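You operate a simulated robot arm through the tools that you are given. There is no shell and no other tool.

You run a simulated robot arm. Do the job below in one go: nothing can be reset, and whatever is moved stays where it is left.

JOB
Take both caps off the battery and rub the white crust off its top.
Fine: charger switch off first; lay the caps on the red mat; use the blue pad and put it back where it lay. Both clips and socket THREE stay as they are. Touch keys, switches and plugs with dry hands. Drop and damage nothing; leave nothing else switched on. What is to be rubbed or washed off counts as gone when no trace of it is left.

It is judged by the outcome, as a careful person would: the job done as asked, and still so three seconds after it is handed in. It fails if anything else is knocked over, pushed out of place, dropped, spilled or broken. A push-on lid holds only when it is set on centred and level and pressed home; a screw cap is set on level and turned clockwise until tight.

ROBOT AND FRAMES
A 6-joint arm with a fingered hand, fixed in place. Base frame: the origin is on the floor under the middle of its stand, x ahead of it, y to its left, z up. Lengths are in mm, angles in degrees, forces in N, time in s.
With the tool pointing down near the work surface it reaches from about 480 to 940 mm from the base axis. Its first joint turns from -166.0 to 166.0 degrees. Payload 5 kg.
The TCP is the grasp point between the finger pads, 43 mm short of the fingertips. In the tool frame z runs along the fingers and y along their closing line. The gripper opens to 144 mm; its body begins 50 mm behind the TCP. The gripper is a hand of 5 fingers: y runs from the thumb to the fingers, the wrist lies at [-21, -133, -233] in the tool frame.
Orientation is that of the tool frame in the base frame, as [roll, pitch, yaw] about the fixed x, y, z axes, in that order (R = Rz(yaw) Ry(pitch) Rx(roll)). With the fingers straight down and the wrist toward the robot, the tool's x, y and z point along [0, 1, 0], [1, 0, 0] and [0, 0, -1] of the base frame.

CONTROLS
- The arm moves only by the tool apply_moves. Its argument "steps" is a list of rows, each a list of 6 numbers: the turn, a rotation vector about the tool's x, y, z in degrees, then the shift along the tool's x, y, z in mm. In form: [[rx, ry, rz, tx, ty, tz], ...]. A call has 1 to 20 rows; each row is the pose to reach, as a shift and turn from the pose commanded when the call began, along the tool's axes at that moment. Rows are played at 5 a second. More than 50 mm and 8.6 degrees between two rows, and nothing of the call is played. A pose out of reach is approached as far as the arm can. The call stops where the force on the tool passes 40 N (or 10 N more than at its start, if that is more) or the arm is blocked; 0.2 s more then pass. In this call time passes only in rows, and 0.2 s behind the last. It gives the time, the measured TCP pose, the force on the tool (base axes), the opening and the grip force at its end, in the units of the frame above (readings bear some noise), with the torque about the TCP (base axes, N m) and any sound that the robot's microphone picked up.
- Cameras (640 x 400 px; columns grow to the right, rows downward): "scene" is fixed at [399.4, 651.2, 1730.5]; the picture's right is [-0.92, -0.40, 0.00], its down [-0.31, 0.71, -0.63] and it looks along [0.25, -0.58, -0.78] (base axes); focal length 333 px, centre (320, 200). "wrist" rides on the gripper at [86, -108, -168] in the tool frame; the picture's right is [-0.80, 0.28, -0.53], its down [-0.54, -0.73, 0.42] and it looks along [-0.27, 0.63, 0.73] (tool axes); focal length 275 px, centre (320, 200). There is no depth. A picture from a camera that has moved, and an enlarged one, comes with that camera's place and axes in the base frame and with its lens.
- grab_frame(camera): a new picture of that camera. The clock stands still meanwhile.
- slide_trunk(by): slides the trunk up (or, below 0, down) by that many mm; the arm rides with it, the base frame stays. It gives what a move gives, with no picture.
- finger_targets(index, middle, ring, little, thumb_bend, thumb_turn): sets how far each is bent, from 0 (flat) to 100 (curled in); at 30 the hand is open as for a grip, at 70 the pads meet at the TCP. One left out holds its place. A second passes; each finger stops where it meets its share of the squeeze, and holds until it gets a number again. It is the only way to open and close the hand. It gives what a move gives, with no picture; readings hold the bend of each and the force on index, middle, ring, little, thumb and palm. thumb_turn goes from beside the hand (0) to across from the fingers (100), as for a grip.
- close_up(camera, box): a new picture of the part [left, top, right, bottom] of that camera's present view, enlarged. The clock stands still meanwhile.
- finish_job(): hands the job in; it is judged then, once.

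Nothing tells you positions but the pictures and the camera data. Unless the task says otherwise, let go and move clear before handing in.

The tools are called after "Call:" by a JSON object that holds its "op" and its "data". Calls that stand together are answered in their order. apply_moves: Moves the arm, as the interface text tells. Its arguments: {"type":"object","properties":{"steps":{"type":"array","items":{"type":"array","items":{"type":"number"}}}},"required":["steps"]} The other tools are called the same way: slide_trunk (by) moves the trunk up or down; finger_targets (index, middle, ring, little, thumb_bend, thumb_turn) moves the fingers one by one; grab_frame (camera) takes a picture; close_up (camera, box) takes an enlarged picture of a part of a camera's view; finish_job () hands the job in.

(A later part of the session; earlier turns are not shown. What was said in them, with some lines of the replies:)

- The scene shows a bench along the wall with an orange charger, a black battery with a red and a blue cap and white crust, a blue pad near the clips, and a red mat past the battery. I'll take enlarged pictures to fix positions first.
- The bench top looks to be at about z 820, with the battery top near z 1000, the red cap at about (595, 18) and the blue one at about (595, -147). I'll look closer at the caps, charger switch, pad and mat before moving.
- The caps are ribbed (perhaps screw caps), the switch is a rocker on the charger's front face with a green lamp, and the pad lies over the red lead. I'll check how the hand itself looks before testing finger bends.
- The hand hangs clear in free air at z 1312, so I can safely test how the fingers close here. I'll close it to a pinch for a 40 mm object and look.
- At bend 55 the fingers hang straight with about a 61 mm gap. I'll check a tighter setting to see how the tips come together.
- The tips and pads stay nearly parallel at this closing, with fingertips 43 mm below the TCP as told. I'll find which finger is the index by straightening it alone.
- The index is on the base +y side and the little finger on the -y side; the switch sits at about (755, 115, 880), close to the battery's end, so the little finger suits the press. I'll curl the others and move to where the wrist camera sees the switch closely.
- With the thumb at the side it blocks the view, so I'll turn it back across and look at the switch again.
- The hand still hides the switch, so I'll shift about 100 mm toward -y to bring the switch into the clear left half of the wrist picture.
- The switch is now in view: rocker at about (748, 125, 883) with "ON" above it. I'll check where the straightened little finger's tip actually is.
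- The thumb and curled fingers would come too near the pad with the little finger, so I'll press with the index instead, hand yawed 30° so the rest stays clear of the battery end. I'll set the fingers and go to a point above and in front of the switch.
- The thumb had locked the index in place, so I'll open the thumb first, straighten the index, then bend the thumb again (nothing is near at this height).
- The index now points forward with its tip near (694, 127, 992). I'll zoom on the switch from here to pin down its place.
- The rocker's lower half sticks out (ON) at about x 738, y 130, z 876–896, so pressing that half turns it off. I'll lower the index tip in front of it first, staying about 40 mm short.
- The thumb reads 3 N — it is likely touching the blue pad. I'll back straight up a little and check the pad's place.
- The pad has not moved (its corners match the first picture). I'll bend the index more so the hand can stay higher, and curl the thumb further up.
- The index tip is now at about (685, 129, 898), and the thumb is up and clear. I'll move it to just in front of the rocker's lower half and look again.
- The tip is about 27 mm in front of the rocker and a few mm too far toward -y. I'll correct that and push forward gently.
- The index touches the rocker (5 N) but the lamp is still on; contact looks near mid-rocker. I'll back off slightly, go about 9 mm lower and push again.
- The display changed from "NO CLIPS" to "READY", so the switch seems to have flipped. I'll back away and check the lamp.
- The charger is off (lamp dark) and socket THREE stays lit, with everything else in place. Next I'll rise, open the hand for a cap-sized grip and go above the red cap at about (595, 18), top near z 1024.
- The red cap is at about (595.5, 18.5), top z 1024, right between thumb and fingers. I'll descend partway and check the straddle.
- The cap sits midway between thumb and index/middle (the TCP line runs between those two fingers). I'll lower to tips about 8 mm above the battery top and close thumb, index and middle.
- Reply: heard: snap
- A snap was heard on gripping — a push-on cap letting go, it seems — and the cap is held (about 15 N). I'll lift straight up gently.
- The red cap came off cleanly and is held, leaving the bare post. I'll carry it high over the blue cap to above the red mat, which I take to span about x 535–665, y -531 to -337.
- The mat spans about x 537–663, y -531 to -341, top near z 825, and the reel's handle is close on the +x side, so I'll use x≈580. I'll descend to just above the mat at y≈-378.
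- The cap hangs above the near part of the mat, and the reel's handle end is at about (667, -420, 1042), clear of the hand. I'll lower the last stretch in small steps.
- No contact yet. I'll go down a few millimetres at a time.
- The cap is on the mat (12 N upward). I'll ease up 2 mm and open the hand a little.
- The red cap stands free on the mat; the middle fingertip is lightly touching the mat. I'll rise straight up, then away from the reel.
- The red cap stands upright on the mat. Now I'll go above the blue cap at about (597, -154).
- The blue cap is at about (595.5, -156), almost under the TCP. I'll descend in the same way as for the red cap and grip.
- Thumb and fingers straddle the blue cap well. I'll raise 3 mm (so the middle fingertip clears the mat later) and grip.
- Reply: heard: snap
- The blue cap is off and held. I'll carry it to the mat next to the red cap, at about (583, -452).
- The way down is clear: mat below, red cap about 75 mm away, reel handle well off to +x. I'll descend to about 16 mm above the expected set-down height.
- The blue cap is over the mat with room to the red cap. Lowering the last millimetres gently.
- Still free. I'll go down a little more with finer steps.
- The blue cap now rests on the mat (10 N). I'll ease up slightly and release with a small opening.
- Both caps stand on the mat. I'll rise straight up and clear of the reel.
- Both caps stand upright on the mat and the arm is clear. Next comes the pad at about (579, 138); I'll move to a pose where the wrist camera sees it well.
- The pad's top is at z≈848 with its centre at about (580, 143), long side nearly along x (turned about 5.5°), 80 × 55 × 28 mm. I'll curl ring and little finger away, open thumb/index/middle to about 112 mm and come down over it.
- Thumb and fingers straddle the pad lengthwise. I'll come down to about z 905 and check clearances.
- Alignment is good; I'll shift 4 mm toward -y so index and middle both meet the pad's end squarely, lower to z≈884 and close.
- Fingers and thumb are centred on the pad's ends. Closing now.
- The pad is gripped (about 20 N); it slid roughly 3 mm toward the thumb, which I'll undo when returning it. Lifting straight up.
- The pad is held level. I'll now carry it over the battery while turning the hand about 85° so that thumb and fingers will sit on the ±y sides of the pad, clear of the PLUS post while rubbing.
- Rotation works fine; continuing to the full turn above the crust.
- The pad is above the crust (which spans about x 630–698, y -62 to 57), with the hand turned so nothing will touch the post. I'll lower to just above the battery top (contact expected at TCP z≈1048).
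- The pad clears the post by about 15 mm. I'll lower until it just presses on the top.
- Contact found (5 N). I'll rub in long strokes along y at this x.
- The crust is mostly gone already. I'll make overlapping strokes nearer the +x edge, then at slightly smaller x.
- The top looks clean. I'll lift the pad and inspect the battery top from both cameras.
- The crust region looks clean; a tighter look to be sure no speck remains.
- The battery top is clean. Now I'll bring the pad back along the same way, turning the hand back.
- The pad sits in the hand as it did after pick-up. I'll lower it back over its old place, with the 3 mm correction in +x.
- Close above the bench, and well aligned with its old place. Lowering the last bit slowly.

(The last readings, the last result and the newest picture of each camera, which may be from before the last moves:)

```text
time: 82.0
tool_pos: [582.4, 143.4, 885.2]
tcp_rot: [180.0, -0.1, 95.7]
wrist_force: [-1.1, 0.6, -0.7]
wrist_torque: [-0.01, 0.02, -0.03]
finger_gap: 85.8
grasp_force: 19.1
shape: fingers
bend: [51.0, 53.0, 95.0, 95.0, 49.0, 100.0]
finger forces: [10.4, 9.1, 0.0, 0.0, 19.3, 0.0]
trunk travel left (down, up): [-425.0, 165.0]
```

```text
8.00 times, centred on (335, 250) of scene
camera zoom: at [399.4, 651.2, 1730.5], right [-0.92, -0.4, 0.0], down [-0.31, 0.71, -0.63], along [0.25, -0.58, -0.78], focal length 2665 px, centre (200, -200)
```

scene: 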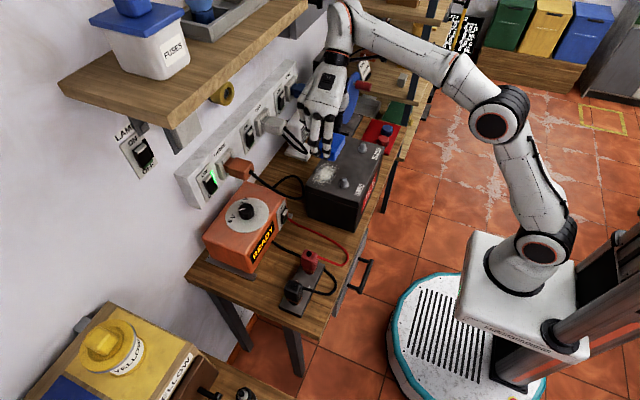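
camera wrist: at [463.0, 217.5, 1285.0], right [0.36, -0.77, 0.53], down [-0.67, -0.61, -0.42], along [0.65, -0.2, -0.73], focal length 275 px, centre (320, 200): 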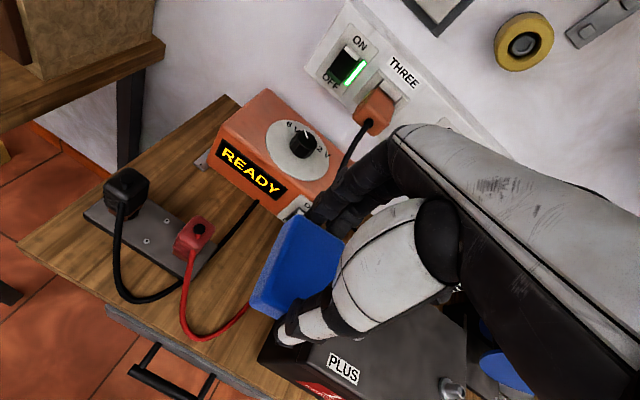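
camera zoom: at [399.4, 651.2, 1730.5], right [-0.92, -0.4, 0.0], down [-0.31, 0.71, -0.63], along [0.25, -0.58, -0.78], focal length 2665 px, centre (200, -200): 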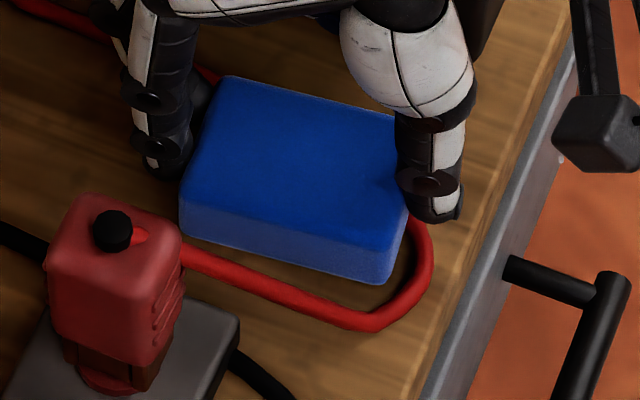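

The pad is a few mm short of its old outline toward -x; I'll shift it 5 mm in +x and then set it down.

Call:
{"op": "apply_moves", "data": {"steps": [[0, 0, 0, -0.3, 2.5, 0], [0, 0, 0, -0.5, 5, 0], [0, 0, 0, -0.5, 5, 1.2], [0, 0, 0, -0.5, 5, 2.4]]}}

Call:
{"op": "close_up", "data": {"camera": "scene", "box": [305, 225, 365, 275]}}

```text
time: 83.0
tool_pos: [587.9, 142.5, 882.6]
tcp_rot: [179.8, 0.0, 95.6]
wrist_force: [-1.8, 0.3, 8.9]
wrist_torque: [-0.02, -0.11, 0.0]
finger_gap: 86.2
grasp_force: 20.1
shape: fingers
bend: [51.0, 53.0, 95.0, 95.0, 49.0, 100.0]
finger forces: [9.9, 9.2, 0.0, 0.1, 21.4, 0.1]
trunk travel left (down, up): [-425.0, 165.0]
```

```text
8.00 times, centred on (335, 250) of scene
camera zoom: at [399.4, 651.2, 1730.5], right [-0.92, -0.4, 0.0], down [-0.31, 0.71, -0.63], along [0.25, -0.58, -0.78], focal length 2665 px, centre (200, -200)
```

zoom: 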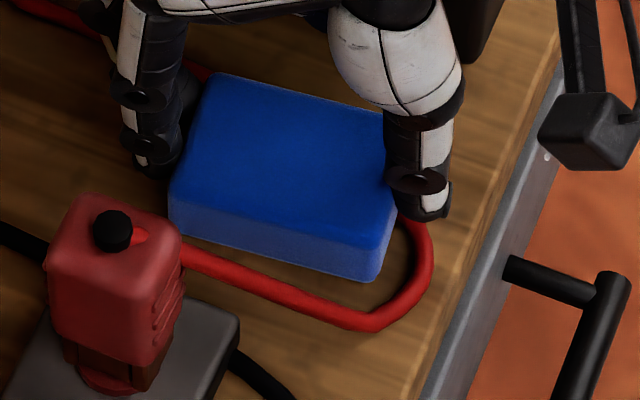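

The pad is down and matches its first outline within about 2 mm. Releasing.

Call:
{"op": "apply_moves", "data": {"steps": [[0, 0, 0, 0, 0, -1.5]]}}

Call:
{"op": "finger_targets", "data": {"index": 40, "middle": 40, "thumb_bend": 40}}

Call:
{"op": "close_up", "data": {"camera": "scene", "box": [305, 225, 365, 275]}}

```text
time: 83.4
tool_pos: [588.4, 141.9, 883.2]
tcp_rot: [-179.9, -0.1, 95.7]
wrist_force: [-0.4, 1.4, 6.0]
wrist_torque: [0.01, -0.11, 0.03]
finger_gap: 86.1
grasp_force: 20.2
shape: fingers
bend: [51.0, 53.0, 95.0, 95.0, 49.0, 100.0]
finger forces: [10.1, 9.5, 0.0, 0.0, 20.8, 0.0]
trunk travel left (down, up): [-425.0, 165.0]
```

```text
time: 84.4
tool_pos: [588.5, 142.5, 882.5]
tcp_rot: [180.0, 0.0, 95.6]
wrist_force: [0.2, -0.7, 0.3]
wrist_torque: [-0.02, -0.04, 0.02]
finger_gap: 114.1
grasp_force: 0.0
shape: fingers
bend: [40.0, 40.0, 95.0, 95.0, 40.0, 99.0]
finger forces: [0.0, 0.0, 0.0, 0.0, 0.1, 0.1]
trunk travel left (down, up): [-425.0, 165.0]
```

```text
8.00 times, centred on (335, 250) of scene
camera zoom: at [399.4, 651.2, 1730.5], right [-0.92, -0.4, 0.0], down [-0.31, 0.71, -0.63], along [0.25, -0.58, -0.78], focal length 2665 px, centre (200, -200)
```

zoom: 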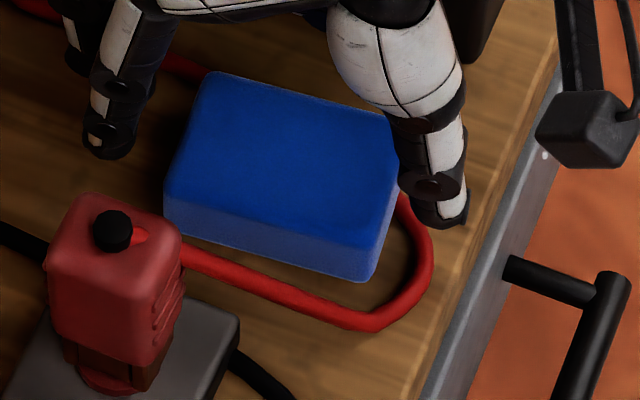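

The pad lies where it was, within about 2 mm. I'll rise straight up and clear.

Call:
{"op": "apply_moves", "data": {"steps": [[0, 0, 0, 0, 0, -10], [0, 0, 0, 0, 0, -30], [0, 0, 0, 0, 0, -65], [0, 0, 0, 0, 0, -105], [0, 0, 0, 0, 0, -145], [0, 0, 0, 0, -20, -185], [0, 0, 0, 0, -50, -225], [0, 0, 0, 0, -80, -265]]}}

Call:
{"op": "grab_frame", "data": {"camera": "wrist"}}

Call:
{"op": "grab_frame", "data": {"camera": "scene"}}

Call:
{"op": "close_up", "data": {"camera": "scene", "box": [305, 225, 365, 275]}}

```text
time: 86.2
tool_pos: [508.3, 132.6, 1148.3]
tcp_rot: [-180.0, 0.1, 95.7]
wrist_force: [-0.5, -0.3, 0.5]
wrist_torque: [-0.03, -0.01, -0.03]
finger_gap: 113.9
grasp_force: 0.1
shape: fingers
bend: [40.0, 40.0, 95.0, 95.0, 40.0, 99.0]
finger forces: [0.0, 0.1, 0.0, 0.0, 0.1, 0.1]
trunk travel left (down, up): [-425.0, 165.0]
```

```text
taken
camera wrist: at [390.6, 209.0, 1315.5], right [0.36, -0.76, 0.53], down [-0.67, -0.61, -0.42], along [0.65, -0.21, -0.73], focal length 275 px, centre (320, 200)
```

wrist: 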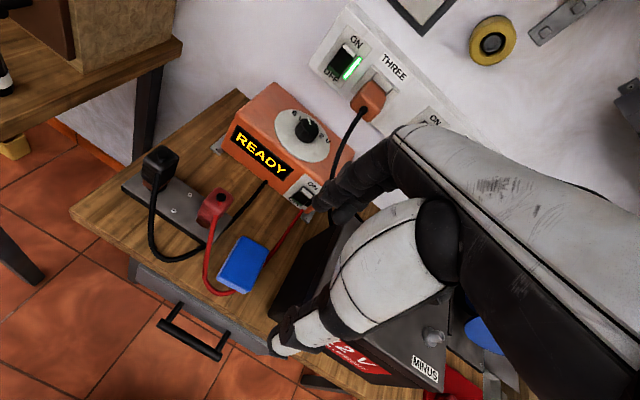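

```text
taken
```

scene: 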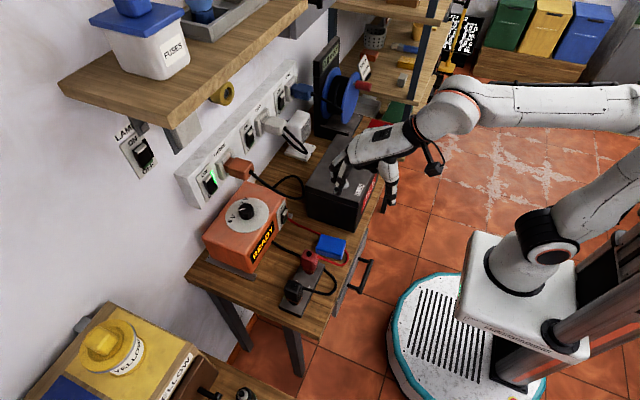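

```text
8.00 times, centred on (335, 250) of scene
camera zoom: at [399.4, 651.2, 1730.5], right [-0.92, -0.4, 0.0], down [-0.31, 0.71, -0.63], along [0.25, -0.58, -0.78], focal length 2665 px, centre (200, -200)
```

zoom: 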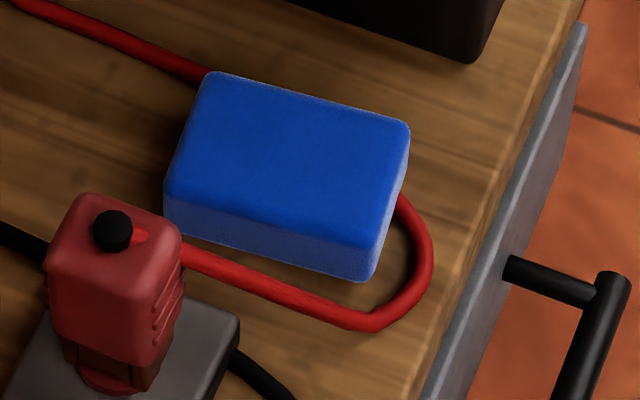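

The pad is back in place and all else looks undisturbed. I'll retreat to about the starting pose and check the battery top, caps and switch one last time.

Call:
{"op": "apply_moves", "data": {"steps": [[0, 0, 0, 0, -15, -35], [0, 0, 0, -10, -30, -70], [0, 0, 2, -30, -50, -100], [0, 0, 4, -60, -70, -130], [0, 0, 5.5, -95, -90, -155], [0, 0, 5.5, -132, -103, -164]]}}

Call:
{"op": "grab_frame", "data": {"camera": "wrist"}}

Call:
{"op": "close_up", "data": {"camera": "scene", "box": [280, 100, 420, 220]}}

Call:
{"op": "close_up", "data": {"camera": "scene", "box": [180, 130, 380, 310]}}

Call:
{"op": "close_up", "data": {"camera": "wrist", "box": [200, 150, 340, 290]}}

```text
time: 87.6
tool_pos: [420.2, -8.1, 1313.4]
tcp_rot: [-179.9, 0.1, 90.2]
wrist_force: [0.2, 0.4, -0.1]
wrist_torque: [-0.02, -0.02, 0.0]
finger_gap: 114.0
grasp_force: 0.0
shape: fingers
bend: [40.0, 40.0, 95.0, 95.0, 40.0, 99.0]
finger forces: [0.1, 0.1, 0.0, 0.0, 0.0, 0.0]
trunk travel left (down, up): [-425.0, 165.0]
```

```text
taken
camera wrist: at [310.5, 78.5, 1480.8], right [0.29, -0.8, 0.53], down [-0.72, -0.54, -0.42], along [0.63, -0.27, -0.73], focal length 275 px, centre (320, 200)
```

wrist: 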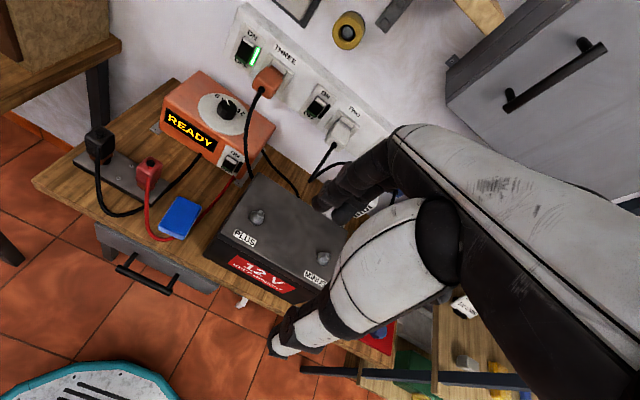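

```text
3.33 times, centred on (350, 160) of scene
camera zoom: at [399.4, 651.2, 1730.5], right [-0.92, -0.4, 0.0], down [-0.31, 0.71, -0.63], along [0.25, -0.58, -0.78], focal length 1110 px, centre (220, 333)
```

zoom: 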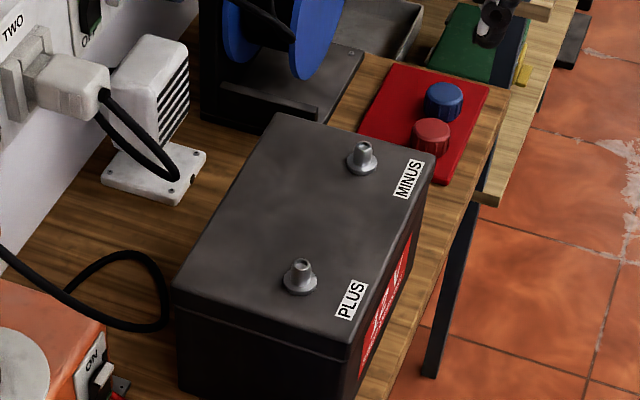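

```text
2.22 times, centred on (280, 220) of scene
camera zoom: at [399.4, 651.2, 1730.5], right [-0.92, -0.4, 0.0], down [-0.31, 0.71, -0.63], along [0.25, -0.58, -0.78], focal length 740 px, centre (409, 156)
```

zoom: 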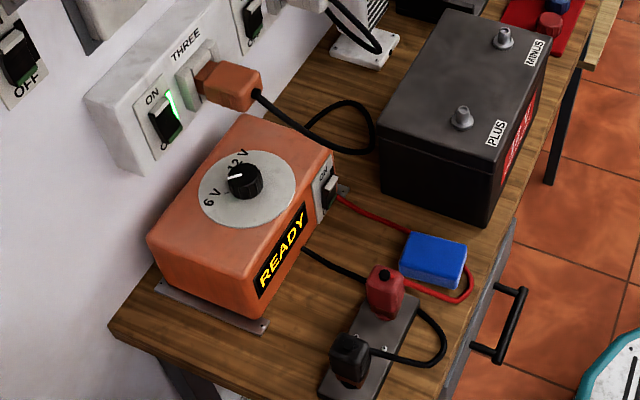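

```text
2.86 times, centred on (270, 220) of wrist
camera zoom: at [310.5, 78.5, 1480.8], right [0.29, -0.8, 0.53], down [-0.72, -0.54, -0.42], along [0.63, -0.27, -0.73], focal length 786 px, centre (463, 143)
```

zoom: 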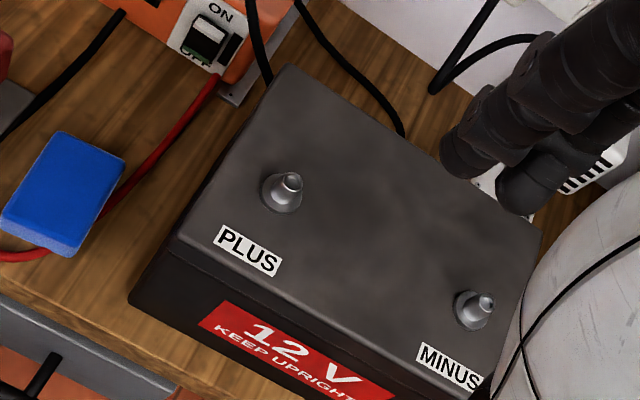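

The charger is off, both caps stand on the red mat, the battery top is free of crust, and the pad is back in its place. Socket THREE is still on, the clips are untouched and the hand is empty and clear, so I'm handing in.

Call:
{"op": "finish_job", "data": {}}

```text
The job is handed in.
```

I finished the job and handed it in; the result of the judging hasn't come back.

- **Charger:** I switched it off first. Its lamp is dark, and the display changed from "NO CLIPS" to "READY".
- **Caps:** both pulled off with a snap and stand upright on the red mat.
- **Crust:** I rubbed it off with the blue pad. Close-ups afterwards showed no trace on the battery top.
- **Pad:** it is back where it lay, within about 2 mm by the camera.
- **Left alone:** both clips are untouched, socket THREE is still on, and nothing fell or shifted in the pictures.

Before I pressed the switch, my thumb briefly rested on the pad with about 3 N. The pad did not move and showed no sign of being wet, and I pressed the switch with my index finger, which had not touched it.
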